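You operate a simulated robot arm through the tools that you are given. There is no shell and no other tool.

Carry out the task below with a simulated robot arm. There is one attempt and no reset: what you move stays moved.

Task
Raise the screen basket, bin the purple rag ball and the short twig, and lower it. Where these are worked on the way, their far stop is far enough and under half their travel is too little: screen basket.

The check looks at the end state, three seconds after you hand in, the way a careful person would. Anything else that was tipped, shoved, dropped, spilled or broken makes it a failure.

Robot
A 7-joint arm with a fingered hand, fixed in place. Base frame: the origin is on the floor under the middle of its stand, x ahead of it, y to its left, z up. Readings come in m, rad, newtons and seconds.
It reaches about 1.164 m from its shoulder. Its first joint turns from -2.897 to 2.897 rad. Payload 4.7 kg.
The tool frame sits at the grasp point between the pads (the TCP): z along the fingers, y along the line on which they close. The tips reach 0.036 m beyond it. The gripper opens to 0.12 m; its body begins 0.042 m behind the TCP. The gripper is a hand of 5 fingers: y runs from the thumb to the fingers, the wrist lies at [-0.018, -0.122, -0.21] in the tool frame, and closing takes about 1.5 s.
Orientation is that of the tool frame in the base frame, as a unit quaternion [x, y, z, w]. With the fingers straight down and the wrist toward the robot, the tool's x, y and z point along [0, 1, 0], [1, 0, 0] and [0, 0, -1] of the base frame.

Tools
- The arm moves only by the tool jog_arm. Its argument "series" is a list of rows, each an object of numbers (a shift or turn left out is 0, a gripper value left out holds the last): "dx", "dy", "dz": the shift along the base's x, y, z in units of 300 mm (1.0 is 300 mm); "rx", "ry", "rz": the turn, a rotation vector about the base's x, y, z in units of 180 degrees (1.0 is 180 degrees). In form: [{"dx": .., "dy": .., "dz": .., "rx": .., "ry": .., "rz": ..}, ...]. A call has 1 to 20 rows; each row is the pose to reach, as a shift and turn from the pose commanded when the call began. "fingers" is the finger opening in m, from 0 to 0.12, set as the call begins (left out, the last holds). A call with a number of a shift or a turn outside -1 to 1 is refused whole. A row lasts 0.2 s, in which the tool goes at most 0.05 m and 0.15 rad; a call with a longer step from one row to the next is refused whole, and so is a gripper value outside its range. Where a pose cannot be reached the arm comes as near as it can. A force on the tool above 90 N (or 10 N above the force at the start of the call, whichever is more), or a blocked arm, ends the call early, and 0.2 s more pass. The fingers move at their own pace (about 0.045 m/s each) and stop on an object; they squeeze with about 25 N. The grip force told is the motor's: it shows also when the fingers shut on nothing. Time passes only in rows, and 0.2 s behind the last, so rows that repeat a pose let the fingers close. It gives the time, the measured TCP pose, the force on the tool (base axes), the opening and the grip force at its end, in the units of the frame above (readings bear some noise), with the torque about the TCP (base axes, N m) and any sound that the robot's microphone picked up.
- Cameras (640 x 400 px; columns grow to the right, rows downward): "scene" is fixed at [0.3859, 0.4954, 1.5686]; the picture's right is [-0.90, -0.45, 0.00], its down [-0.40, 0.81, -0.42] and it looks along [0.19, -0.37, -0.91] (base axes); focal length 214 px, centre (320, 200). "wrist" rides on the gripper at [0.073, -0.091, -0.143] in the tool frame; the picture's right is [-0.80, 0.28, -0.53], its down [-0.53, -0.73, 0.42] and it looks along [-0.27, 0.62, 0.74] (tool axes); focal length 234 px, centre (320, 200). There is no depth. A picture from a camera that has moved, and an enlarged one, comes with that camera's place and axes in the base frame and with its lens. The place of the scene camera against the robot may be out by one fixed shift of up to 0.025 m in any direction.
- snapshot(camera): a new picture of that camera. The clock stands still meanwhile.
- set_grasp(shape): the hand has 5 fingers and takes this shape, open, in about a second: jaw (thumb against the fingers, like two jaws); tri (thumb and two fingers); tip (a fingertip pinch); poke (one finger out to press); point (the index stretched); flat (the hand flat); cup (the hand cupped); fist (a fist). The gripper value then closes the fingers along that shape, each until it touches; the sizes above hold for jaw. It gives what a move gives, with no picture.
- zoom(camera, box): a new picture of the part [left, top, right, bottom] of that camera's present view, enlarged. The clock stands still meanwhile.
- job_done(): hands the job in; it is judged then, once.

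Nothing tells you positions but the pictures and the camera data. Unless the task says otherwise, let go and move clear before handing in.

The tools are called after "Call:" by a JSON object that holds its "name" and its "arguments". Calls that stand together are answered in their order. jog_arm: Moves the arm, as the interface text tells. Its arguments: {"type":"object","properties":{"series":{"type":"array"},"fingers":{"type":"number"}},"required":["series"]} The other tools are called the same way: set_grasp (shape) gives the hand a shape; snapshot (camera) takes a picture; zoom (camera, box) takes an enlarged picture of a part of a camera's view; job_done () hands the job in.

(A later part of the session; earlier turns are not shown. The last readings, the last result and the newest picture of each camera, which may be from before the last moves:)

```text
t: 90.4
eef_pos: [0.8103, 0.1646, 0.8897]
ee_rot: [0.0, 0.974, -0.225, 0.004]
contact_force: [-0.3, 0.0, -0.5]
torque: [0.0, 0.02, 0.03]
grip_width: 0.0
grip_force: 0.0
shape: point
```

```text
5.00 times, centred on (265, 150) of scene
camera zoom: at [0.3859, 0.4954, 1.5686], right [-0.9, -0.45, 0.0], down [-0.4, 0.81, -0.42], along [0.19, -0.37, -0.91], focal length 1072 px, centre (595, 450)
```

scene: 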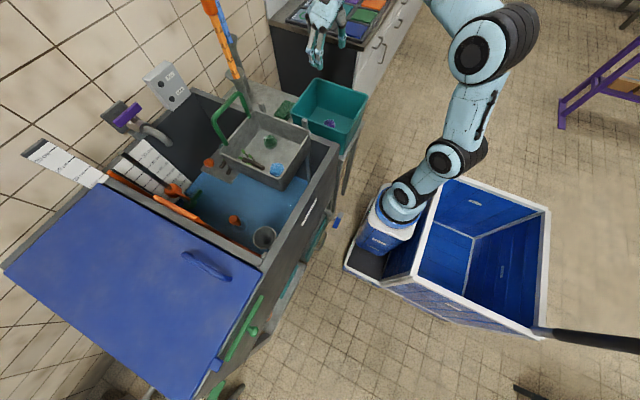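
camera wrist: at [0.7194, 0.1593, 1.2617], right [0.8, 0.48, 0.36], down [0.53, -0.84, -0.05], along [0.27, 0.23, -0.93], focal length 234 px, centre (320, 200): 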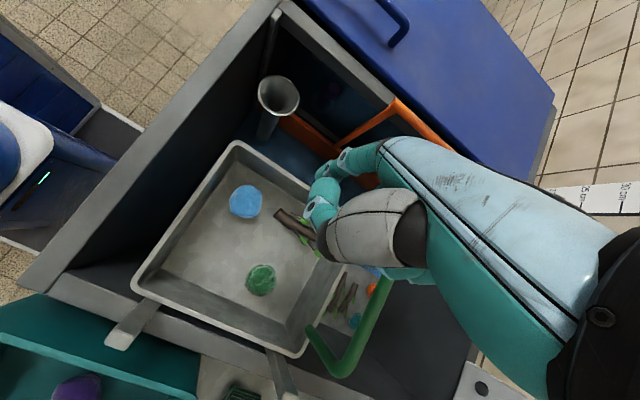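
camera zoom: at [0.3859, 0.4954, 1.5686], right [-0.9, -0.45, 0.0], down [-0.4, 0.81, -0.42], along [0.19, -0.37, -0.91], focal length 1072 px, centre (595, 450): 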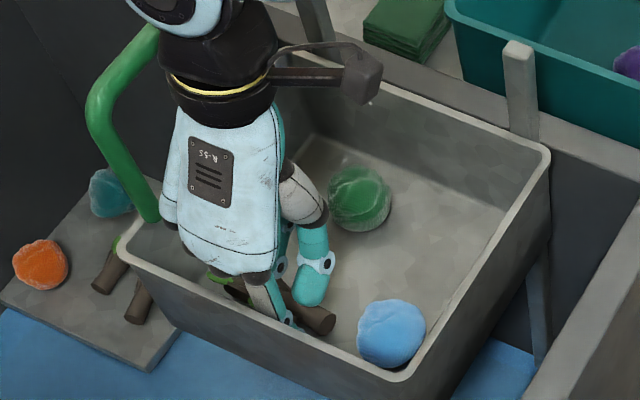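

No contact yet; the finger is behind the trunk. Now I push gently to the right (−y) about 3.5 cm.

Call:
{"name": "jog_arm", "arguments": {"series": [{"dy": -0.02}, {"dy": -0.04}, {"dy": -0.06}, {"dy": -0.08}, {"dy": -0.1}, {"dy": -0.12}, {"dy": -0.12}]}}

Call:
{"name": "zoom", "arguments": {"camera": "wrist", "box": [235, 130, 345, 270]}}

Call:
{"name": "zoom", "arguments": {"camera": "scene", "box": [225, 110, 305, 190]}}

```text
t: 92.0
eef_pos: [0.8106, 0.1282, 0.8907]
ee_rot: [-0.001, 0.974, -0.225, 0.005]
contact_force: [0.0, -0.4, -0.1]
torque: [-0.02, -0.03, 0.01]
grip_width: 0.0
grip_force: 0.0
shape: point
```

```text
2.86 times, centred on (290, 200) of wrist
camera zoom: at [0.7368, 0.1092, 1.0591], right [0.8, 0.48, 0.36], down [0.53, -0.84, -0.06], along [0.27, 0.23, -0.93], focal length 669 px, centre (406, 200)
```

zoom: 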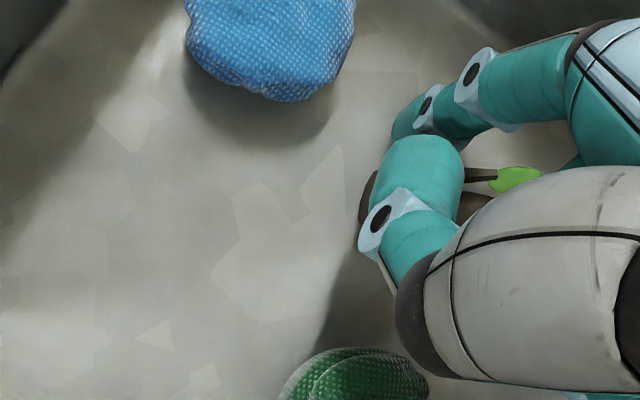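

```text
5.00 times, centred on (265, 150) of scene
camera zoom: at [0.3859, 0.4954, 1.5686], right [-0.9, -0.45, 0.0], down [-0.4, 0.81, -0.42], along [0.19, -0.37, -0.91], focal length 1072 px, centre (595, 450)
```

zoom: 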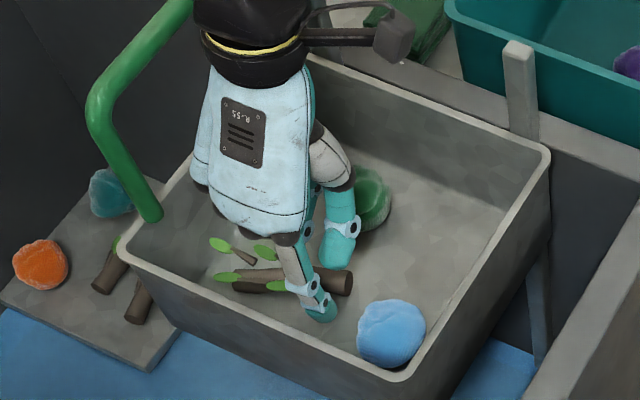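

The twig's near end has swung away from the wall, as intended. I'll ease off and rise straight up to look.

Call:
{"name": "jog_arm", "arguments": {"series": [{"dy": 0.015}, {"dy": 0.015, "dz": 0.06}, {"dy": 0.015, "dz": 0.18}, {"dy": 0.015, "dz": 0.32}, {"dy": 0.015, "dz": 0.46}, {"dy": 0.015, "dz": 0.6}, {"dy": 0.015, "dz": 0.68}, {"dy": 0.015, "dz": 0.68}]}}

Call:
{"name": "snapshot", "arguments": {"camera": "wrist"}}

Call:
{"name": "zoom", "arguments": {"camera": "scene", "box": [205, 80, 325, 200]}}

```text
t: 93.8
eef_pos: [0.8118, 0.1326, 1.0939]
ee_rot: [0.0, 0.974, -0.225, 0.004]
contact_force: [0.2, 0.0, -0.1]
torque: [0.0, -0.02, -0.01]
grip_width: 0.0
grip_force: 0.0
shape: point
```

```text
taken
camera wrist: at [0.7375, 0.1137, 1.2623], right [0.8, 0.48, 0.36], down [0.53, -0.84, -0.06], along [0.27, 0.23, -0.93], focal length 234 px, centre (320, 200)
```

wrist: 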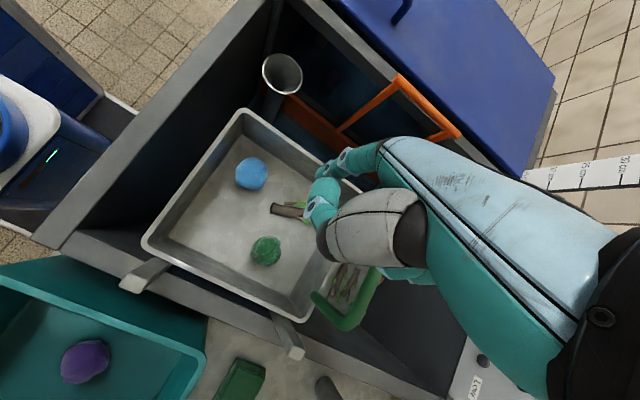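

```text
3.33 times, centred on (265, 140) of scene
camera zoom: at [0.3859, 0.4954, 1.5686], right [-0.9, -0.45, 0.0], down [-0.4, 0.81, -0.42], along [0.19, -0.37, -0.91], focal length 715 px, centre (503, 400)
```

zoom: 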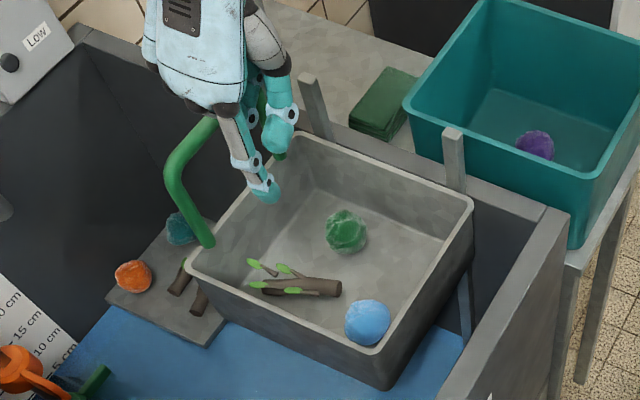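

The twig now runs from about (0.790, 0.157) to (0.870, 0.199), well off the wall. A natural grasp is yaw −62° across the trunk near its near end. I'll level the hand, raise it, and switch back to the three-finger shape.

Call:
{"name": "jog_arm", "arguments": {"series": [{"rx": 0.0403, "dz": 0.05}, {"rx": 0.0806, "dz": 0.1}, {"rx": 0.121, "dz": 0.15}, {"rx": 0.161, "dz": 0.2}, {"rx": 0.161, "dz": 0.2}]}}

Call:
{"name": "set_grasp", "arguments": {"shape": "tri"}}

```text
t: 95.0
eef_pos: [0.8108, 0.1348, 1.153]
ee_rot: [0.002, 1.0, 0.026, 0.004]
contact_force: [0.1, -0.4, 0.2]
torque: [0.04, -0.02, 0.05]
grip_width: 0.0002
grip_force: 0.2
shape: point
```

```text
t: 95.9
eef_pos: [0.8105, 0.1355, 1.1543]
ee_rot: [0.001, 1.0, 0.026, 0.004]
contact_force: [0.8, 0.2, 0.2]
torque: [-0.01, 0.01, 0.01]
grip_width: 0.1197
grip_force: 0.1
shape: tri
```

Call:
{"name": "jog_arm", "arguments": {"series": [{"rz": -0.0444}, {"rz": -0.0888}, {"rz": -0.1332}, {"rz": -0.1776}, {"rz": -0.222}, {"rz": -0.2664}, {"rz": -0.3108}, {"rz": -0.3552}, {"rz": -0.3996}, {"rz": -0.444}, {"rz": -0.4884}, {"rz": -0.5328}, {"rz": -0.5772}, {"rz": -0.6216}, {"rz": -0.666}, {"rz": -0.7104}, {"rz": -0.7548}, {"rz": -0.7992}, {"rz": -0.844}, {"rz": -0.844}], "fingers": 0.07}}

Call:
{"name": "snapshot", "arguments": {"camera": "wrist"}}

Call:
{"name": "snapshot", "arguments": {"camera": "scene"}}

```text
t: 100.1
eef_pos: [0.81, 0.1329, 1.1561]
ee_rot: [0.97, 0.24, 0.003, 0.027]
contact_force: [0.8, 0.3, -0.3]
torque: [-0.02, 0.0, 0.01]
grip_width: 0.0706
grip_force: 0.1
shape: tri
```

```text
taken
camera wrist: at [0.8299, 0.2549, 1.2926], right [-0.59, -0.6, 0.55], down [-0.8, 0.38, -0.46], along [0.07, -0.71, -0.7], focal length 234 px, centre (320, 200)
```

wrist: 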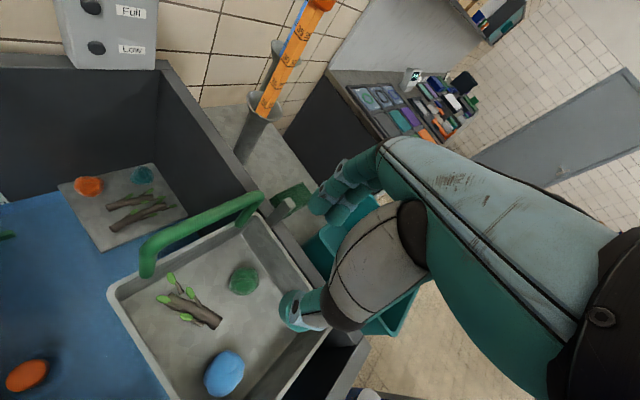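

```text
taken
```

scene: 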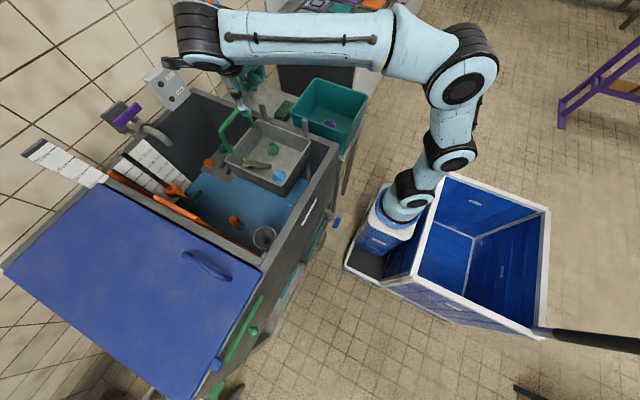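

Call:
{"name": "zoom", "arguments": {"camera": "wrist", "box": [110, 220, 340, 400]}}

Call:
{"name": "zoom", "arguments": {"camera": "wrist", "box": [145, 255, 235, 345]}}

```text
2.22 times, centred on (225, 310) of wrist
camera zoom: at [0.8299, 0.2549, 1.2926], right [-0.59, -0.6, 0.55], down [-0.8, 0.38, -0.46], along [0.07, -0.71, -0.7], focal length 520 px, centre (531, -44)
```

zoom: 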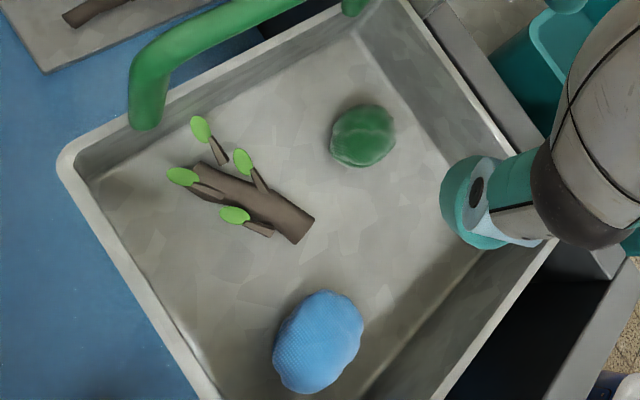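

```text
4.44 times, centred on (190, 300) of wrist
camera zoom: at [0.8299, 0.2549, 1.2926], right [-0.59, -0.6, 0.55], down [-0.8, 0.38, -0.46], along [0.07, -0.71, -0.7], focal length 1041 px, centre (898, -244)
```

zoom: 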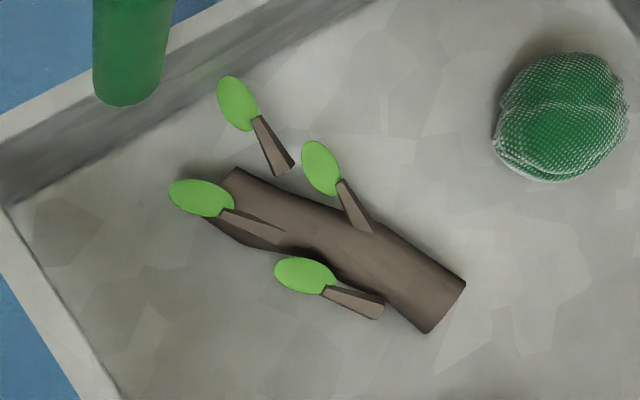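

I have a clear view: the green ball sits where bent fingers would go at this yaw, so a better choice is the straight thumb on the green-ball side, meaning yaw around 108°. I'll rotate back to 90° (known reachable) and then test a bit further.

Call:
{"name": "jog_arm", "arguments": {"series": [{"rz": 0.0445, "dz": 0.04}, {"rz": 0.089, "dz": 0.1}, {"rz": 0.1335, "dz": 0.1}, {"rz": 0.178, "dz": 0.1}, {"rz": 0.2225, "dz": 0.1}, {"rz": 0.267, "dz": 0.1}, {"rz": 0.3115, "dz": 0.1}, {"rz": 0.356, "dz": 0.1}, {"rz": 0.4005, "dz": 0.1}, {"rz": 0.445, "dz": 0.1}, {"rz": 0.4895, "dz": 0.1}, {"rz": 0.534, "dz": 0.1}, {"rz": 0.5785, "dz": 0.1}, {"rz": 0.623, "dz": 0.1}, {"rz": 0.6675, "dz": 0.1}, {"rz": 0.712, "dz": 0.1}, {"rz": 0.7565, "dz": 0.1}, {"rz": 0.801, "dz": 0.1}, {"rz": 0.8455, "dz": 0.1}, {"rz": 0.8455, "dz": 0.1}]}}

```text
t: 104.3
eef_pos: [0.8118, 0.1338, 1.1854]
ee_rot: [-0.002, 1.0, 0.027, 0.003]
contact_force: [0.6, -0.6, 0.1]
torque: [-0.03, 0.02, 0.02]
grip_width: 0.0706
grip_force: 0.1
shape: tri
```

Call:
{"name": "jog_arm", "arguments": {"series": [{"rz": 0.03}, {"rz": 0.06}, {"rz": 0.09}, {"rz": 0.11}, {"rz": 0.11}], "fingers": 0.06}}

Call:
{"name": "snapshot", "arguments": {"camera": "wrist"}}

```text
t: 105.5
eef_pos: [0.8109, 0.1322, 1.1848]
ee_rot: [-0.173, 0.985, 0.026, -0.001]
contact_force: [0.4, -1.1, 0.4]
torque: [0.01, 0.0, 0.04]
grip_width: 0.0608
grip_force: 0.0
shape: tri
```

```text
taken
camera wrist: at [0.7753, 0.0156, 1.3225], right [0.67, 0.51, 0.54], down [0.75, -0.48, -0.46], along [0.03, 0.71, -0.7], focal length 234 px, centre (320, 200)
```

wrist: 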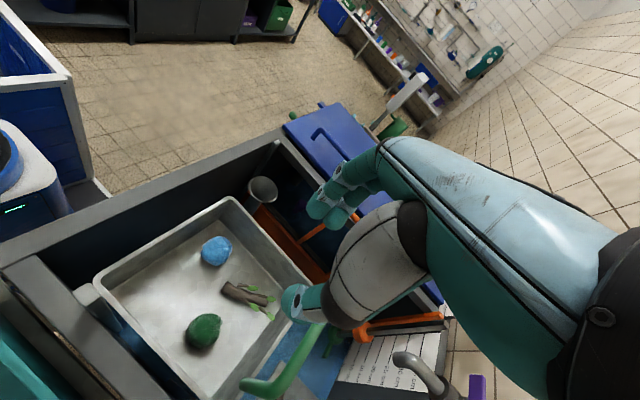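

Yaw 110° is reachable. I'll zoom to measure the twig and green ball from here.

Call:
{"name": "zoom", "arguments": {"camera": "wrist", "box": [170, 220, 330, 380]}}

```text
2.50 times, centred on (250, 300) of wrist
camera zoom: at [0.7753, 0.0156, 1.3225], right [0.67, 0.51, 0.54], down [0.75, -0.48, -0.46], along [0.03, 0.71, -0.7], focal length 585 px, centre (495, -50)
```

zoom: 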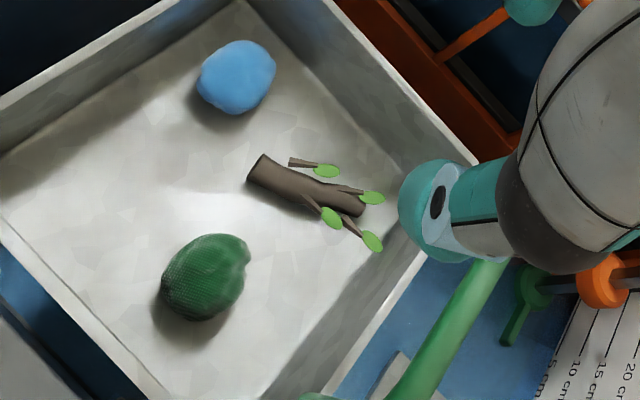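

Target grip point on the trunk is about (0.813, 0.169). With this yaw the thumb clears the green ball by ~8 mm and the fingers clear the wall by ~1 cm. Moving above it.

Call:
{"name": "jog_arm", "arguments": {"series": [{"dx": -0.009, "dy": 0.08}, {"dx": -0.009, "dy": 0.163, "dz": -0.06}, {"dx": -0.009, "dy": 0.163, "dz": -0.2}, {"dx": -0.009, "dy": 0.163, "dz": -0.34}, {"dx": -0.009, "dy": 0.163, "dz": -0.48}, {"dx": -0.009, "dy": 0.163, "dz": -0.6}, {"dx": -0.009, "dy": 0.163, "dz": -0.6}]}}

Call:
{"name": "zoom", "arguments": {"camera": "wrist", "box": [190, 170, 390, 370]}}

Call:
{"name": "zoom", "arguments": {"camera": "scene", "box": [205, 80, 325, 200]}}

```text
t: 107.1
eef_pos: [0.8079, 0.1836, 1.0053]
ee_rot: [-0.173, 0.985, 0.027, -0.002]
contact_force: [1.0, 0.1, 0.2]
torque: [-0.02, -0.02, 0.01]
grip_width: 0.0603
grip_force: 0.0
shape: tri
```

```text
2.00 times, centred on (290, 270) of wrist
camera zoom: at [0.7723, 0.0655, 1.1423], right [0.67, 0.51, 0.55], down [0.75, -0.48, -0.46], along [0.03, 0.71, -0.7], focal length 468 px, centre (380, 60)
```

zoom: 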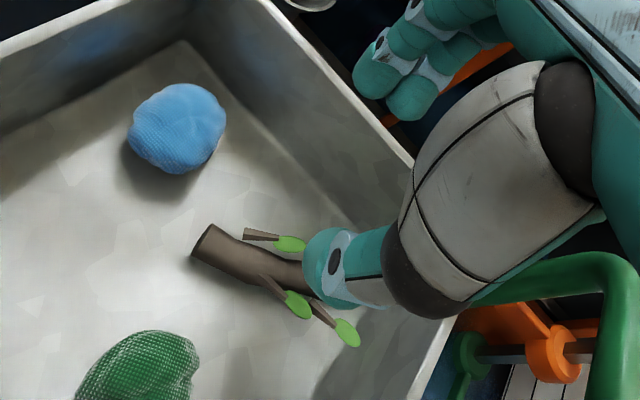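

```text
3.33 times, centred on (265, 140) of scene
camera zoom: at [0.3859, 0.4954, 1.5686], right [-0.9, -0.45, 0.0], down [-0.4, 0.81, -0.42], along [0.19, -0.37, -0.91], focal length 715 px, centre (503, 400)
```

zoom: 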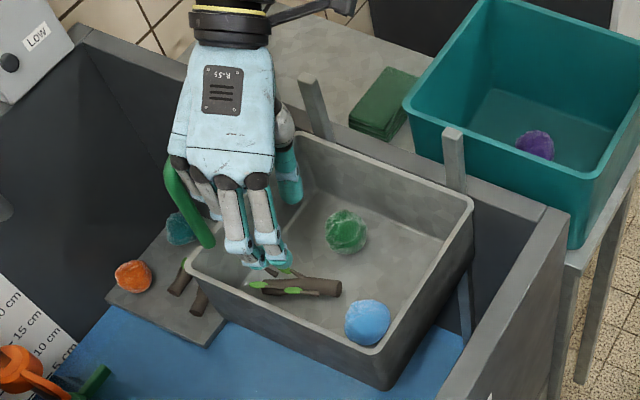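

Alignment looks right: thumb about 7 mm off the trunk and the fingers about 5 mm inside the wall. I'll shift 2 mm right for margin and descend in steps.

Call:
{"name": "jog_arm", "arguments": {"series": [{"dy": -0.008, "dz": -0.06}, {"dy": -0.008, "dz": -0.13}, {"dy": -0.008, "dz": -0.19}, {"dy": -0.008, "dz": -0.19}]}}

Call:
{"name": "zoom", "arguments": {"camera": "wrist", "box": [190, 170, 390, 370]}}

Call:
{"name": "zoom", "arguments": {"camera": "scene", "box": [205, 80, 325, 200]}}

```text
t: 108.1
eef_pos: [0.8075, 0.1795, 0.9465]
ee_rot: [-0.173, 0.985, 0.026, -0.001]
contact_force: [-0.7, -0.1, 0.0]
torque: [0.0, 0.0, 0.04]
grip_width: 0.0602
grip_force: 0.1
shape: tri
```

```text
2.00 times, centred on (290, 270) of wrist
camera zoom: at [0.7726, 0.0613, 1.0849], right [0.67, 0.51, 0.55], down [0.75, -0.48, -0.46], along [0.03, 0.71, -0.7], focal length 468 px, centre (380, 60)
```

zoom: 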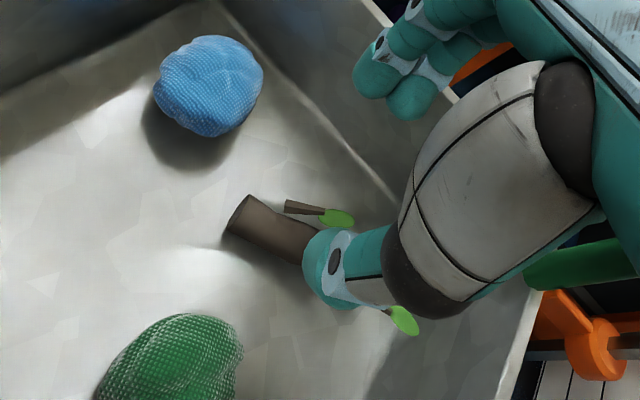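

```text
3.33 times, centred on (265, 140) of scene
camera zoom: at [0.3859, 0.4954, 1.5686], right [-0.9, -0.45, 0.0], down [-0.4, 0.81, -0.42], along [0.19, -0.37, -0.91], focal length 715 px, centre (503, 400)
```

zoom: 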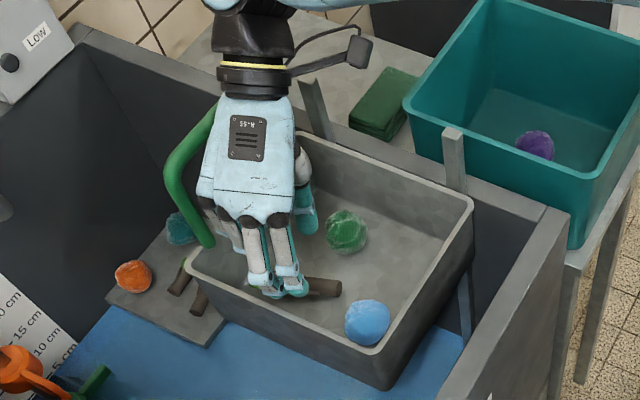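

No contact, basket steady. Continuing down.

Call:
{"name": "jog_arm", "arguments": {"series": [{"dz": -0.04}, {"dz": -0.08}, {"dz": -0.12}, {"dz": -0.12}]}}

Call:
{"name": "zoom", "arguments": {"camera": "wrist", "box": [190, 170, 390, 370]}}

Call:
{"name": "zoom", "arguments": {"camera": "scene", "box": [205, 80, 325, 200]}}

```text
t: 109.1
eef_pos: [0.8092, 0.1798, 0.9129]
ee_rot: [-0.174, 0.984, 0.026, -0.001]
contact_force: [0.2, -7.0, 3.8]
torque: [0.34, 0.05, 0.07]
grip_width: 0.0585
grip_force: 0.0
shape: tri
```

```text
2.00 times, centred on (290, 270) of wrist
camera zoom: at [0.7725, 0.0614, 1.05], right [0.67, 0.51, 0.55], down [0.74, -0.49, -0.46], along [0.03, 0.71, -0.7], focal length 468 px, centre (380, 60)
```

zoom: 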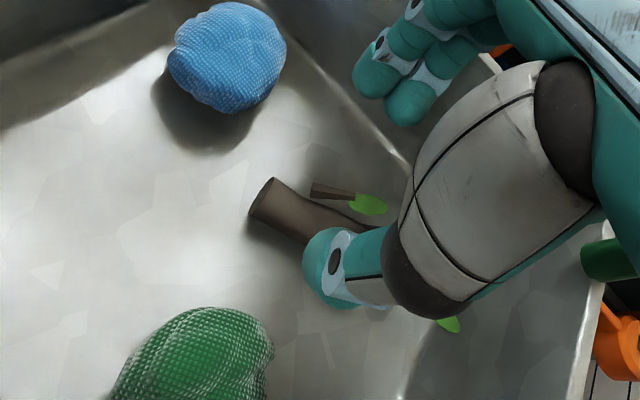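

```text
3.33 times, centred on (265, 140) of scene
camera zoom: at [0.3859, 0.4954, 1.5686], right [-0.9, -0.45, 0.0], down [-0.4, 0.81, -0.42], along [0.19, -0.37, -0.91], focal length 715 px, centre (503, 400)
```

zoom: 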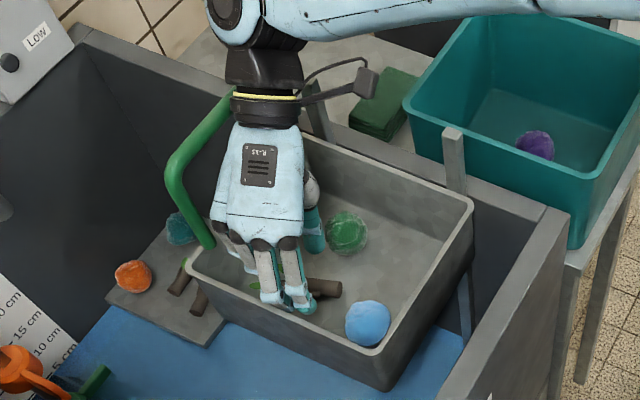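

The finger joints touch the left wall again (−7 N sideways). I'll rise a little, turn 5° more, narrow the opening, and shift so that both sides have about 5 mm of clearance.

Call:
{"name": "jog_arm", "arguments": {"series": [{"dz": 0.05, "dy": -0.009}, {"dz": 0.12, "dy": -0.009}, {"dz": 0.2, "dy": -0.009}, {"dz": 0.2, "dy": -0.009}], "fingers": 0.052}}

Call:
{"name": "jog_arm", "arguments": {"series": [{"dx": -0.016, "rz": 0.014}, {"dx": -0.033, "rz": 0.0283}, {"dx": -0.033, "rz": 0.0283}]}}

Call:
{"name": "zoom", "arguments": {"camera": "wrist", "box": [190, 170, 390, 370]}}

Call:
{"name": "zoom", "arguments": {"camera": "scene", "box": [205, 80, 325, 200]}}

```text
t: 110.1
eef_pos: [0.8079, 0.1791, 0.9722]
ee_rot: [-0.172, 0.985, 0.025, 0.0]
contact_force: [-0.6, 0.1, 0.3]
torque: [-0.03, 0.02, 0.02]
grip_width: 0.0523
grip_force: 0.0
shape: tri
```

```text
t: 110.9
eef_pos: [0.7984, 0.1781, 0.9714]
ee_rot: [-0.217, 0.976, 0.027, -0.001]
contact_force: [-1.0, 0.0, 0.7]
torque: [0.0, -0.01, -0.03]
grip_width: 0.0526
grip_force: 0.0
shape: tri
```

```text
2.00 times, centred on (290, 270) of wrist
camera zoom: at [0.7734, 0.0571, 1.1097], right [0.62, 0.57, 0.55], down [0.79, -0.42, -0.46], along [-0.03, 0.71, -0.7], focal length 468 px, centre (380, 60)
```

zoom: 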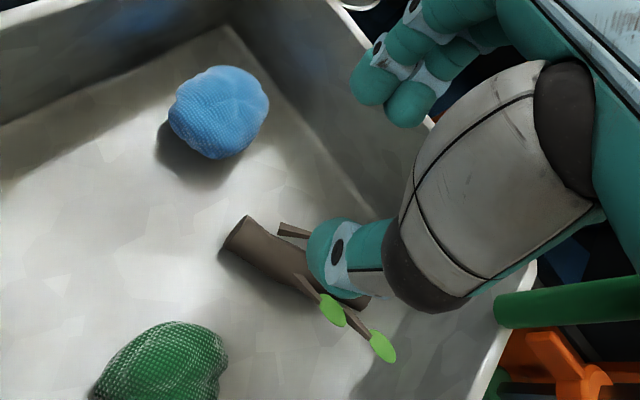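

```text
3.33 times, centred on (265, 140) of scene
camera zoom: at [0.3859, 0.4954, 1.5686], right [-0.9, -0.45, 0.0], down [-0.4, 0.81, -0.42], along [0.19, -0.37, -0.91], focal length 715 px, centre (503, 400)
```

zoom: 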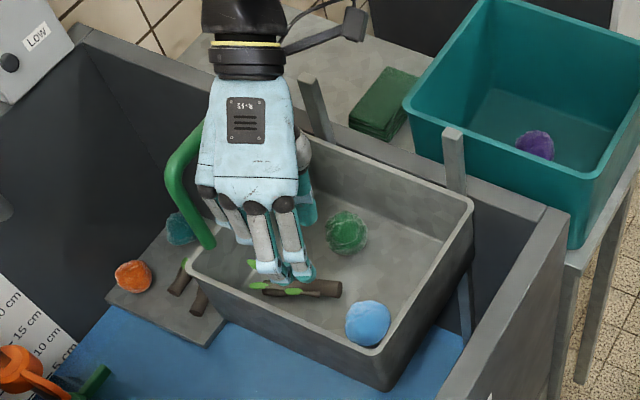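

Margins look better now. I'll shift 2.5 mm further right and descend, checking force.

Call:
{"name": "jog_arm", "arguments": {"series": [{"dy": -0.008, "dz": -0.05}, {"dy": -0.008, "dz": -0.1}, {"dy": -0.008, "dz": -0.15}, {"dy": -0.008, "dz": -0.19}, {"dy": -0.008, "dz": -0.19}]}}

Call:
{"name": "zoom", "arguments": {"camera": "wrist", "box": [190, 170, 390, 370]}}

Call:
{"name": "zoom", "arguments": {"camera": "scene", "box": [205, 80, 325, 200]}}

```text
t: 112.1
eef_pos: [0.7982, 0.1755, 0.9151]
ee_rot: [-0.216, 0.976, 0.026, -0.002]
contact_force: [-0.6, -0.4, 0.5]
torque: [0.01, 0.02, 0.0]
grip_width: 0.0525
grip_force: 0.0
shape: tri
```

```text
2.00 times, centred on (290, 270) of wrist
camera zoom: at [0.7734, 0.0548, 1.0523], right [0.62, 0.57, 0.54], down [0.79, -0.42, -0.46], along [-0.03, 0.71, -0.7], focal length 468 px, centre (380, 60)
```

zoom: 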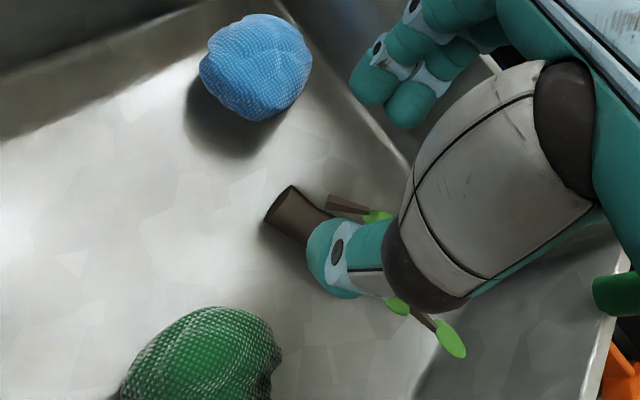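

```text
3.33 times, centred on (265, 140) of scene
camera zoom: at [0.3859, 0.4954, 1.5686], right [-0.9, -0.45, 0.0], down [-0.4, 0.81, -0.42], along [0.19, -0.37, -0.91], focal length 715 px, centre (503, 400)
```

zoom: 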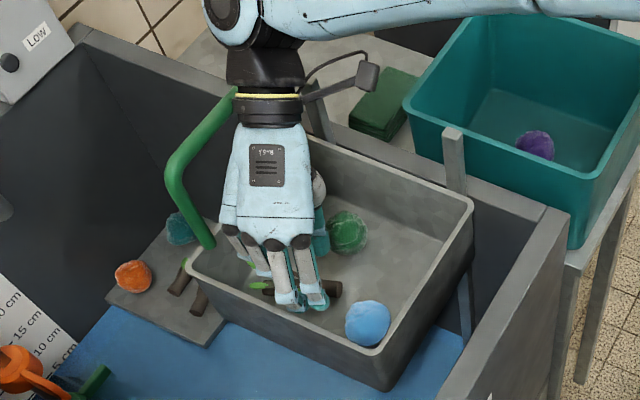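

Clear of contact. Continuing lower.

Call:
{"name": "jog_arm", "arguments": {"series": [{"dz": -0.03}, {"dz": -0.06}, {"dz": -0.09}, {"dz": -0.09}]}}

Call:
{"name": "zoom", "arguments": {"camera": "wrist", "box": [190, 170, 390, 370]}}

Call:
{"name": "zoom", "arguments": {"camera": "scene", "box": [225, 110, 305, 190]}}

```text
t: 113.1
eef_pos: [0.7983, 0.1752, 0.8866]
ee_rot: [-0.217, 0.976, 0.027, -0.002]
contact_force: [-0.7, 0.6, -0.8]
torque: [0.0, 0.02, 0.03]
grip_width: 0.0523
grip_force: 0.1
shape: tri
```

```text
2.00 times, centred on (290, 270) of wrist
camera zoom: at [0.7733, 0.0548, 1.0252], right [0.62, 0.57, 0.55], down [0.79, -0.42, -0.46], along [-0.03, 0.71, -0.7], focal length 468 px, centre (380, 60)
```

zoom: 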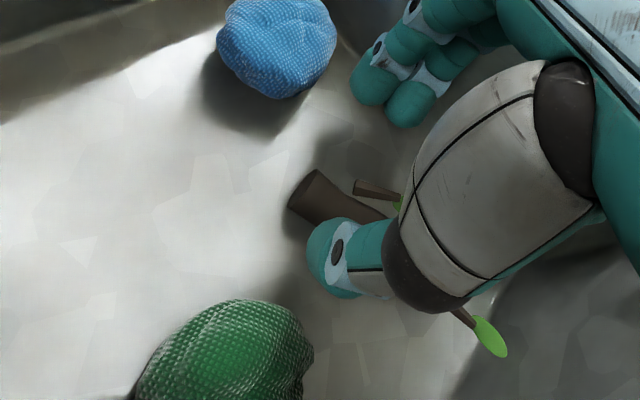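

```text
5.00 times, centred on (265, 150) of scene
camera zoom: at [0.3859, 0.4954, 1.5686], right [-0.9, -0.45, 0.0], down [-0.4, 0.81, -0.42], along [0.19, -0.37, -0.91], focal length 1072 px, centre (595, 450)
```

zoom: 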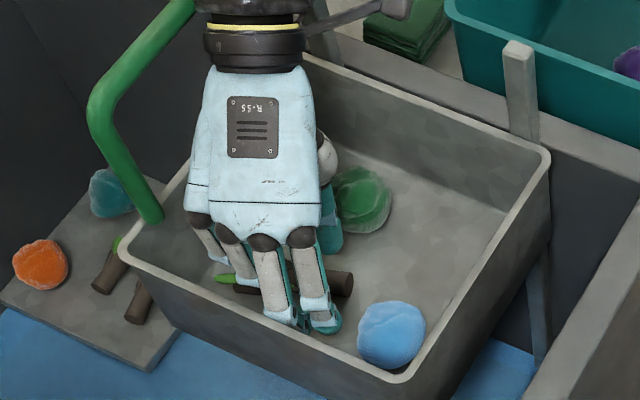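

Still free. The trunk is between thumb and fingers; a little lower now.

Call:
{"name": "jog_arm", "arguments": {"series": [{"dz": -0.02}, {"dz": -0.04}, {"dz": -0.04}]}}

Call:
{"name": "zoom", "arguments": {"camera": "wrist", "box": [190, 170, 390, 370]}}

Call:
{"name": "zoom", "arguments": {"camera": "scene", "box": [225, 110, 305, 190]}}

```text
t: 113.9
eef_pos: [0.7979, 0.1738, 0.8752]
ee_rot: [-0.217, 0.976, 0.027, -0.002]
contact_force: [-0.5, 0.4, -0.1]
torque: [0.0, 0.01, -0.01]
grip_width: 0.0522
grip_force: 0.1
shape: tri
```

```text
2.00 times, centred on (290, 270) of wrist
camera zoom: at [0.7732, 0.0542, 1.0136], right [0.62, 0.57, 0.54], down [0.79, -0.42, -0.46], along [-0.03, 0.71, -0.7], focal length 468 px, centre (380, 60)
```

zoom: 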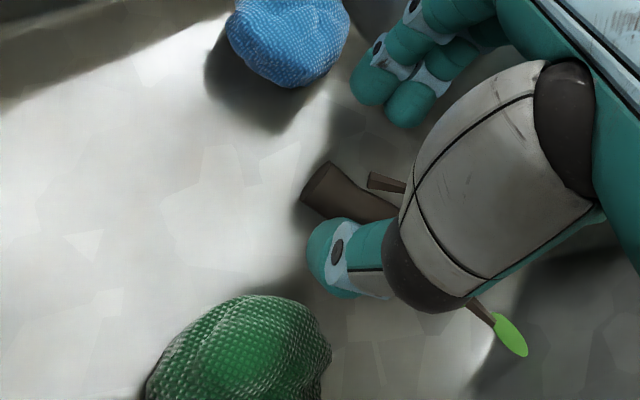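

```text
5.00 times, centred on (265, 150) of scene
camera zoom: at [0.3859, 0.4954, 1.5686], right [-0.9, -0.45, 0.0], down [-0.4, 0.81, -0.42], along [0.19, -0.37, -0.91], focal length 1072 px, centre (595, 450)
```

zoom: 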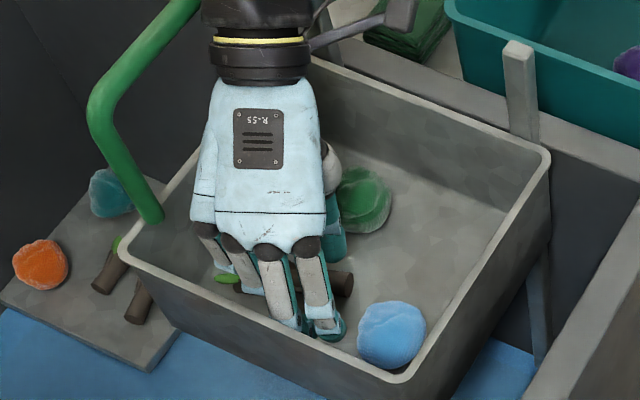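

Call:
{"name": "jog_arm", "arguments": {"series": [{"dz": -0.01}, {"dz": -0.018}, {"dz": -0.018}]}}

```text
t: 114.7
eef_pos: [0.7981, 0.1749, 0.8706]
ee_rot: [-0.216, 0.976, 0.025, -0.002]
contact_force: [-0.5, -0.4, 0.3]
torque: [0.0, -0.01, -0.03]
grip_width: 0.0522
grip_force: 0.0
shape: tri
```

The hand is low around the trunk with no contact. Now I close on the twig.

Call:
{"name": "jog_arm", "arguments": {"series": [{}, {}, {}, {}, {}, {}], "fingers": 0.0}}

Call:
{"name": "zoom", "arguments": {"camera": "wrist", "box": [190, 170, 390, 370]}}

Call:
{"name": "zoom", "arguments": {"camera": "scene", "box": [225, 110, 305, 190]}}

```text
t: 116.1
eef_pos: [0.7977, 0.1754, 0.8699]
ee_rot: [-0.216, 0.976, 0.026, -0.002]
contact_force: [-0.3, 0.1, -0.1]
torque: [0.0, -0.02, -0.01]
grip_width: 0.0179
grip_force: 24.9
shape: tri
```

```text
2.00 times, centred on (290, 270) of wrist
camera zoom: at [0.7733, 0.0542, 1.0084], right [0.62, 0.57, 0.54], down [0.79, -0.42, -0.46], along [-0.03, 0.71, -0.7], focal length 468 px, centre (380, 60)
```

zoom: 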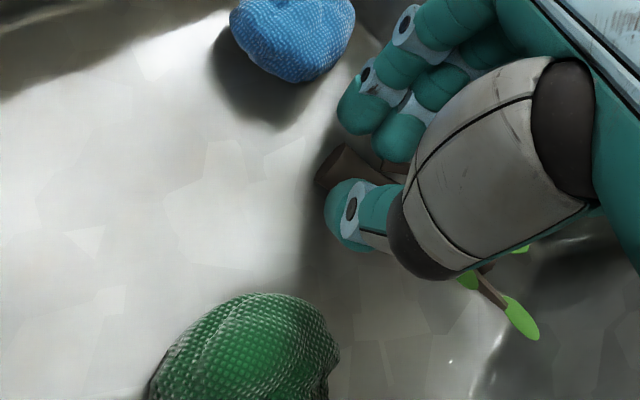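

```text
5.00 times, centred on (265, 150) of scene
camera zoom: at [0.3859, 0.4954, 1.5686], right [-0.9, -0.45, 0.0], down [-0.4, 0.81, -0.42], along [0.19, -0.37, -0.91], focal length 1072 px, centre (595, 450)
```

zoom: 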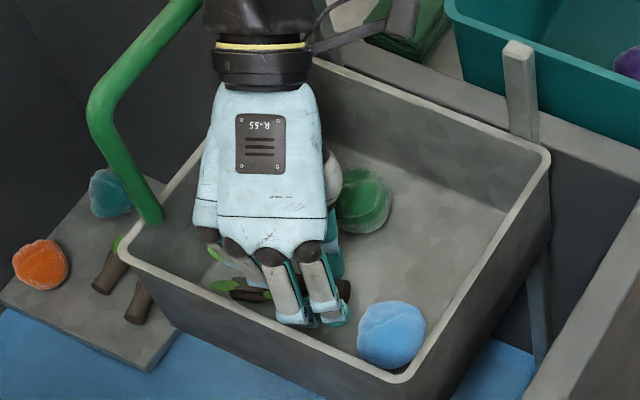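

Width 0.018 m with 25 N: the trunk is in the grip. I'll lift slowly and check.

Call:
{"name": "jog_arm", "arguments": {"series": [{}, {"dz": 0.03}, {"dz": 0.07}, {"dz": 0.12}, {"dz": 0.17}, {"dz": 0.17}]}}

Call:
{"name": "zoom", "arguments": {"camera": "wrist", "box": [190, 170, 390, 370]}}

Call:
{"name": "zoom", "arguments": {"camera": "scene", "box": [215, 90, 315, 190]}}

```text
t: 117.5
eef_pos: [0.7977, 0.1751, 0.9217]
ee_rot: [-0.216, 0.976, 0.026, -0.003]
contact_force: [0.3, 0.8, -0.2]
torque: [-0.01, 0.0, 0.0]
grip_width: 0.0174
grip_force: 25.1
shape: tri
```

```text
2.00 times, centred on (290, 270) of wrist
camera zoom: at [0.7731, 0.0543, 1.0595], right [0.62, 0.57, 0.54], down [0.79, -0.42, -0.46], along [-0.03, 0.71, -0.7], focal length 468 px, centre (380, 60)
```

zoom: 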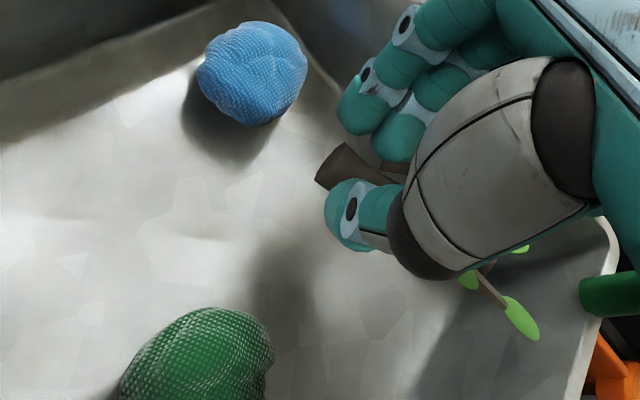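

```text
4.00 times, centred on (265, 140) of scene
camera zoom: at [0.3859, 0.4954, 1.5686], right [-0.9, -0.45, 0.0], down [-0.4, 0.81, -0.42], along [0.19, -0.37, -0.91], focal length 858 px, centre (540, 440)
```

zoom: 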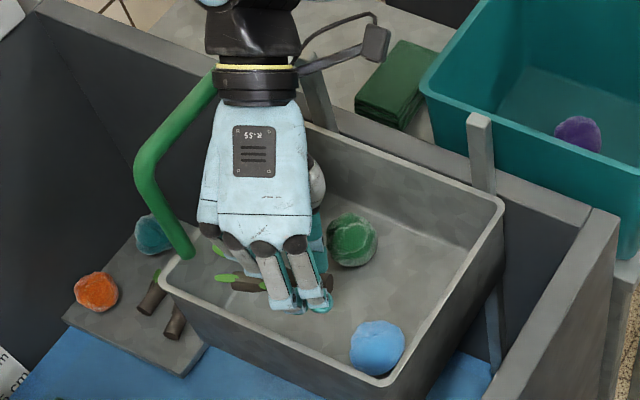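

The twig is held and lifted free. I'll raise it clear of the handle and rails, easing slightly toward −x.

Call:
{"name": "jog_arm", "arguments": {"series": [{"dz": 0.08}, {"dz": 0.18, "dx": -0.03}, {"dz": 0.3, "dx": -0.06}, {"dz": 0.42, "dx": -0.08}, {"dz": 0.54, "dx": -0.08}, {"dz": 0.66, "dx": -0.08}, {"dz": 0.7, "dx": -0.08}, {"dz": 0.7, "dx": -0.08}]}}

Call:
{"name": "snapshot", "arguments": {"camera": "scene"}}

Call:
{"name": "snapshot", "arguments": {"camera": "wrist"}}

```text
t: 119.3
eef_pos: [0.7746, 0.1756, 1.1319]
ee_rot: [-0.216, 0.976, 0.026, -0.003]
contact_force: [0.6, 0.1, 1.2]
torque: [-0.02, 0.03, -0.01]
grip_width: 0.0178
grip_force: 25.0
shape: tri
```

```text
taken
```

scene: 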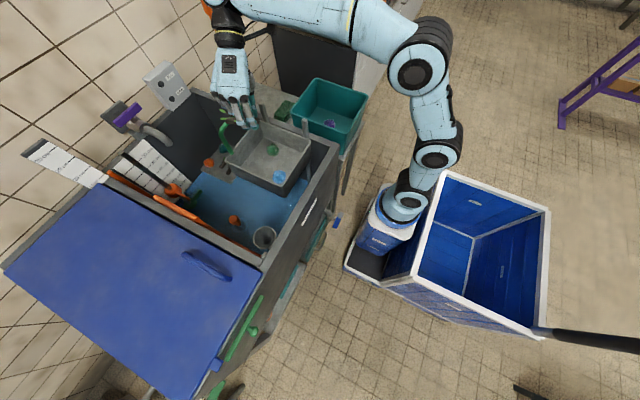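

```text
taken
camera wrist: at [0.7497, 0.0543, 1.269], right [0.62, 0.57, 0.55], down [0.79, -0.42, -0.46], along [-0.03, 0.71, -0.7], focal length 234 px, centre (320, 200)
```

wrist: 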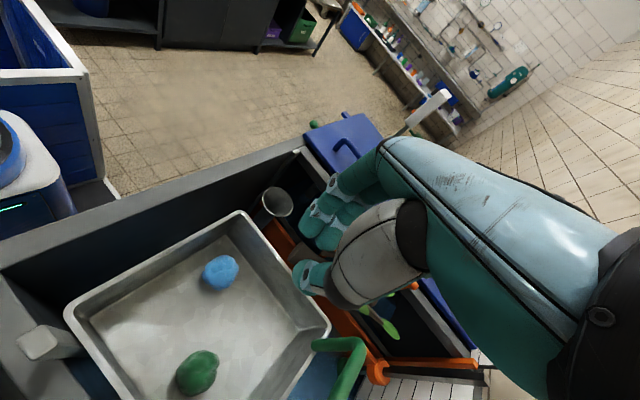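

The twig is secure. I'll carry it over to the bin, rotating the wrist back to about 80° on the way so the arm stays comfortably in reach.

Call:
{"name": "jog_arm", "arguments": {"series": [{"dx": -0.03, "dy": -0.13, "rz": -0.04}, {"dx": -0.06, "dy": -0.27, "rz": -0.08}, {"dx": -0.1, "dy": -0.41, "rz": -0.12}, {"dx": -0.14, "dy": -0.55, "rz": -0.16}, {"dx": -0.18, "dy": -0.69, "rz": -0.194}, {"dx": -0.22, "dy": -0.83, "rz": -0.194}, {"dx": -0.26, "dy": -0.97, "rz": -0.194}, {"dx": -0.28, "dy": -1.0, "rz": -0.194}, {"dx": -0.28, "dy": -1.0, "rz": -0.194}]}}

Call:
{"name": "snapshot", "arguments": {"camera": "scene"}}

Call:
{"name": "snapshot", "arguments": {"camera": "wrist"}}

```text
t: 121.3
eef_pos: [0.6891, -0.126, 1.1315]
ee_rot: [0.087, 0.996, 0.026, 0.006]
contact_force: [-1.1, 0.0, 0.7]
torque: [0.01, -0.02, 0.02]
grip_width: 0.0179
grip_force: 25.1
shape: tri
```

```text
taken
```

scene: 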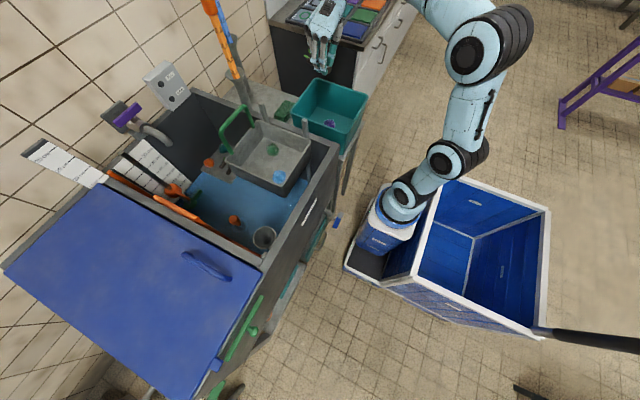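

```text
taken
camera wrist: at [0.5998, -0.2106, 1.2695], right [0.83, 0.11, 0.54], down [0.41, -0.79, -0.46], along [0.38, 0.6, -0.7], focal length 234 px, centre (320, 200)
```

wrist: 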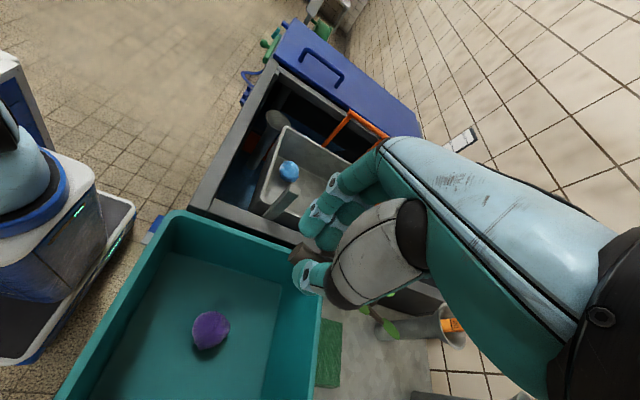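

The bin is confirmed at x 0.56–0.81, y −0.28 to −0.065, with the purple ball near its middle. I'll lower the twig into the bin.

Call:
{"name": "jog_arm", "arguments": {"series": [{"dx": 0.02, "dy": -0.08}, {"dx": 0.036, "dy": -0.163, "dz": -0.05}, {"dx": 0.036, "dy": -0.163, "dz": -0.18}, {"dx": 0.036, "dy": -0.163, "dz": -0.32}, {"dx": 0.036, "dy": -0.163, "dz": -0.46}, {"dx": 0.036, "dy": -0.163, "dz": -0.58}, {"dx": 0.036, "dy": -0.163, "dz": -0.65}, {"dx": 0.036, "dy": -0.163, "dz": -0.65}]}}

Call:
{"name": "snapshot", "arguments": {"camera": "wrist"}}

Call:
{"name": "zoom", "arguments": {"camera": "scene", "box": [270, 50, 390, 160]}}

```text
t: 123.1
eef_pos: [0.7015, -0.174, 0.9347]
ee_rot: [0.087, 0.996, 0.026, 0.006]
contact_force: [0.3, -0.4, 0.1]
torque: [0.0, 0.01, 0.01]
grip_width: 0.0177
grip_force: 24.6
shape: tri
```

```text
taken
camera wrist: at [0.6116, -0.2587, 1.0736], right [0.83, 0.11, 0.55], down [0.41, -0.79, -0.46], along [0.38, 0.6, -0.7], focal length 234 px, centre (320, 200)
```

wrist: 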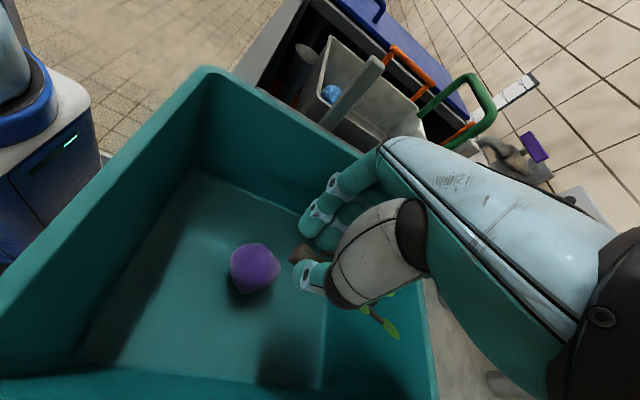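

```text
3.64 times, centred on (330, 105) of scene
camera zoom: at [0.3859, 0.4954, 1.5686], right [-0.9, -0.45, 0.0], down [-0.4, 0.81, -0.42], along [0.19, -0.37, -0.91], focal length 780 px, centre (284, 546)
```

zoom: 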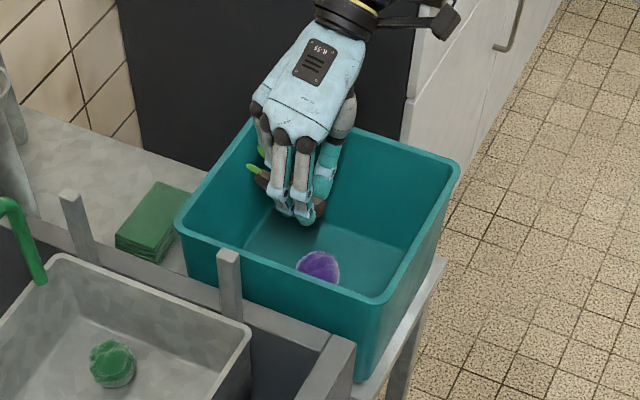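

The leafy end is close to the bin's far wall, so I'll shift 3.5 cm back toward the robot, lower a little more, then release.

Call:
{"name": "jog_arm", "arguments": {"series": [{"dx": -0.06, "dy": -0.01}, {"dx": -0.12, "dy": -0.02}, {"dx": -0.12, "dy": -0.02, "dz": -0.05}, {"dx": -0.12, "dy": -0.02, "dz": -0.1}, {"dx": -0.12, "dy": -0.02, "dz": -0.1}]}}

Call:
{"name": "snapshot", "arguments": {"camera": "wrist"}}

Call:
{"name": "zoom", "arguments": {"camera": "scene", "box": [270, 50, 390, 160]}}

```text
t: 124.3
eef_pos: [0.6648, -0.18, 0.9063]
ee_rot: [0.087, 0.996, 0.025, 0.006]
contact_force: [0.0, 0.4, 0.1]
torque: [-0.03, 0.01, -0.03]
grip_width: 0.018
grip_force: 24.8
shape: tri
```

```text
taken
camera wrist: at [0.5759, -0.265, 1.0442], right [0.83, 0.11, 0.54], down [0.41, -0.79, -0.46], along [0.38, 0.6, -0.7], focal length 234 px, centre (320, 200)
```

wrist: 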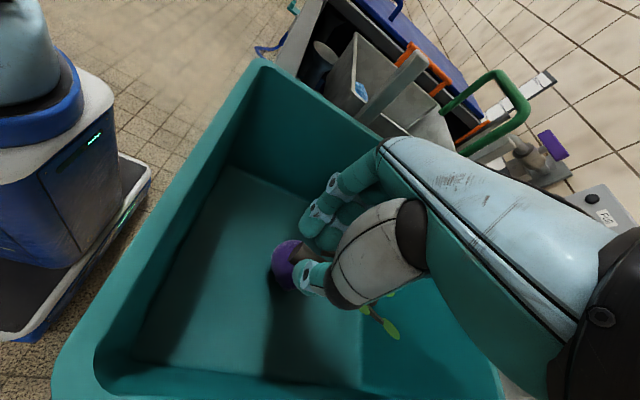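

```text
3.64 times, centred on (330, 105) of scene
camera zoom: at [0.3859, 0.4954, 1.5686], right [-0.9, -0.45, 0.0], down [-0.4, 0.81, -0.42], along [0.19, -0.37, -0.91], focal length 780 px, centre (284, 546)
```

zoom: 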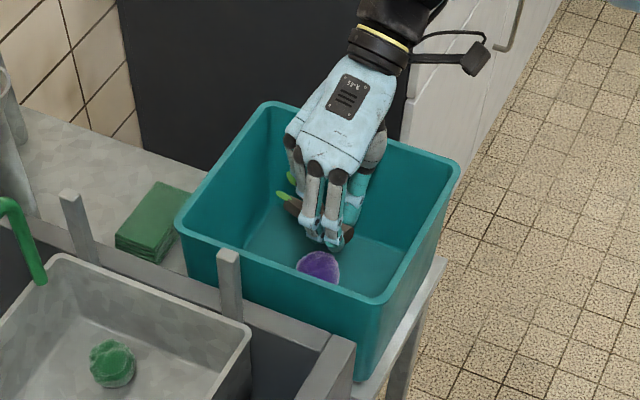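

The twig is fully within the bin's walls, just above the ball. Releasing it.

Call:
{"name": "jog_arm", "arguments": {"series": [{}, {}, {}, {}, {}, {}], "fingers": 0.075}}

Call:
{"name": "snapshot", "arguments": {"camera": "wrist"}}

Call:
{"name": "zoom", "arguments": {"camera": "scene", "box": [270, 50, 390, 160]}}

```text
t: 125.7
eef_pos: [0.6653, -0.1791, 0.9065]
ee_rot: [0.086, 0.996, 0.026, 0.005]
contact_force: [0.5, -0.1, 0.0]
torque: [0.0, 0.02, -0.02]
grip_width: 0.0745
grip_force: 0.0
shape: tri
```

```text
taken
camera wrist: at [0.576, -0.265, 1.0443], right [0.83, 0.11, 0.54], down [0.41, -0.79, -0.46], along [0.38, 0.6, -0.7], focal length 234 px, centre (320, 200)
```

wrist: 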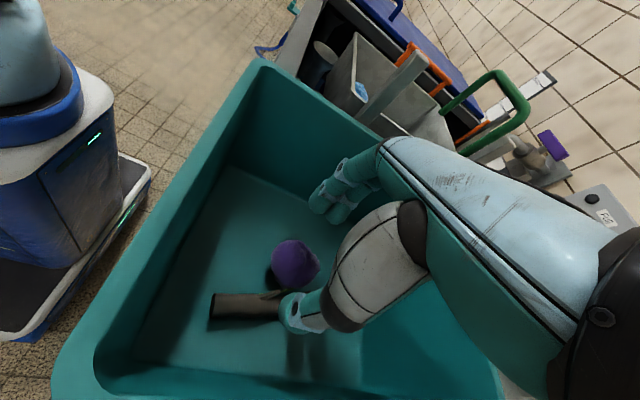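

```text
3.64 times, centred on (330, 105) of scene
camera zoom: at [0.3859, 0.4954, 1.5686], right [-0.9, -0.45, 0.0], down [-0.4, 0.81, -0.42], along [0.19, -0.37, -0.91], focal length 780 px, centre (284, 546)
```

zoom: 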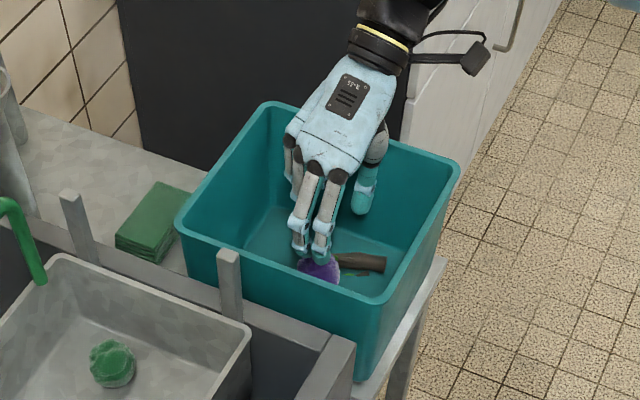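

The twig lies on the bin floor beside the ball. I'll rise straight out.

Call:
{"name": "jog_arm", "arguments": {"series": [{"dz": 0.08}, {"dz": 0.2}, {"dz": 0.34}, {"dz": 0.48}, {"dz": 0.62}, {"dz": 0.76}, {"dz": 0.85}, {"dz": 0.85}]}}

Call:
{"name": "snapshot", "arguments": {"camera": "scene"}}

Call:
{"name": "zoom", "arguments": {"camera": "scene", "box": [205, 70, 385, 200]}}

```text
t: 127.5
eef_pos: [0.6664, -0.18, 1.1637]
ee_rot: [0.086, 0.996, 0.026, 0.005]
contact_force: [-0.3, 0.8, -1.0]
torque: [0.0, -0.02, 0.01]
grip_width: 0.0747
grip_force: 0.0
shape: tri
```

```text
taken
```

scene: 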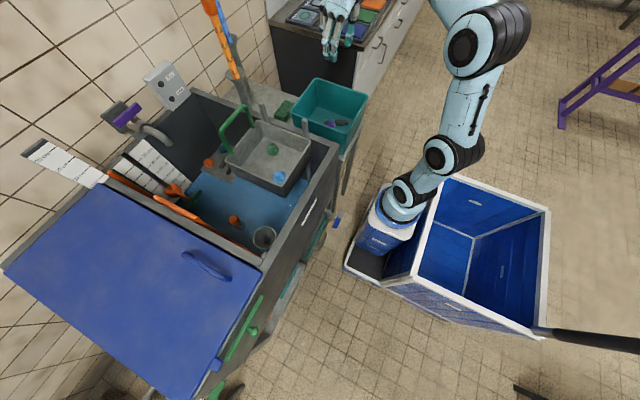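

```text
3.08 times, centred on (295, 135) of scene
camera zoom: at [0.3859, 0.4954, 1.5686], right [-0.9, -0.45, 0.0], down [-0.4, 0.81, -0.42], along [0.19, -0.37, -0.91], focal length 660 px, centre (397, 400)
```

zoom: 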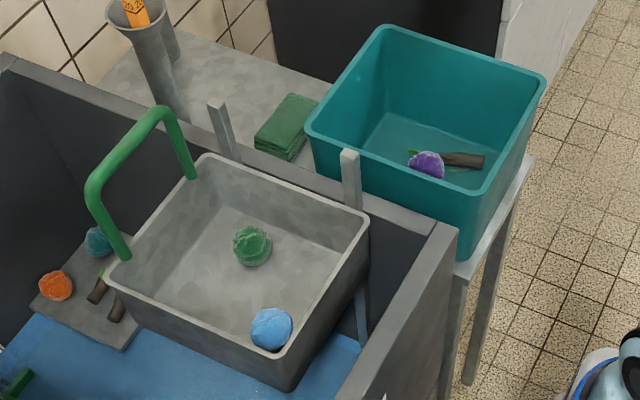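

Both items are in the bin and everything else looks undisturbed. Now I turn the hand back for the handle: jaw shape, yaw −25°, moving high over the basket.

Call:
{"name": "jog_arm", "arguments": {"series": [{"dx": 0.03, "dy": 0.05, "dz": 0.03, "rz": -0.045}, {"dx": 0.06, "dy": 0.1, "dz": 0.06, "rz": -0.09}, {"dx": 0.09, "dy": 0.15, "dz": 0.08, "rz": -0.135}, {"dx": 0.12, "dy": 0.2, "dz": 0.1, "rz": -0.18}, {"dx": 0.15, "dy": 0.25, "dz": 0.1, "rz": -0.225}, {"dx": 0.18, "dy": 0.3, "dz": 0.1, "rz": -0.27}, {"dx": 0.21, "dy": 0.35, "dz": 0.1, "rz": -0.315}, {"dx": 0.24, "dy": 0.4, "dz": 0.1, "rz": -0.36}, {"dx": 0.27, "dy": 0.45, "dz": 0.1, "rz": -0.405}, {"dx": 0.3, "dy": 0.5, "dz": 0.1, "rz": -0.45}, {"dx": 0.33, "dy": 0.55, "dz": 0.1, "rz": -0.495}, {"dx": 0.36, "dy": 0.6, "dz": 0.1, "rz": -0.54}, {"dx": 0.4, "dy": 0.65, "dz": 0.1, "rz": -0.583}, {"dx": 0.4, "dy": 0.65, "dz": 0.1, "rz": -0.583}]}}

```text
t: 130.5
eef_pos: [0.7853, 0.0155, 1.1921]
ee_rot: [0.843, 0.537, 0.011, 0.024]
contact_force: [-0.5, 0.2, 0.5]
torque: [0.02, -0.03, 0.01]
grip_width: 0.0747
grip_force: 0.1
shape: tri
```

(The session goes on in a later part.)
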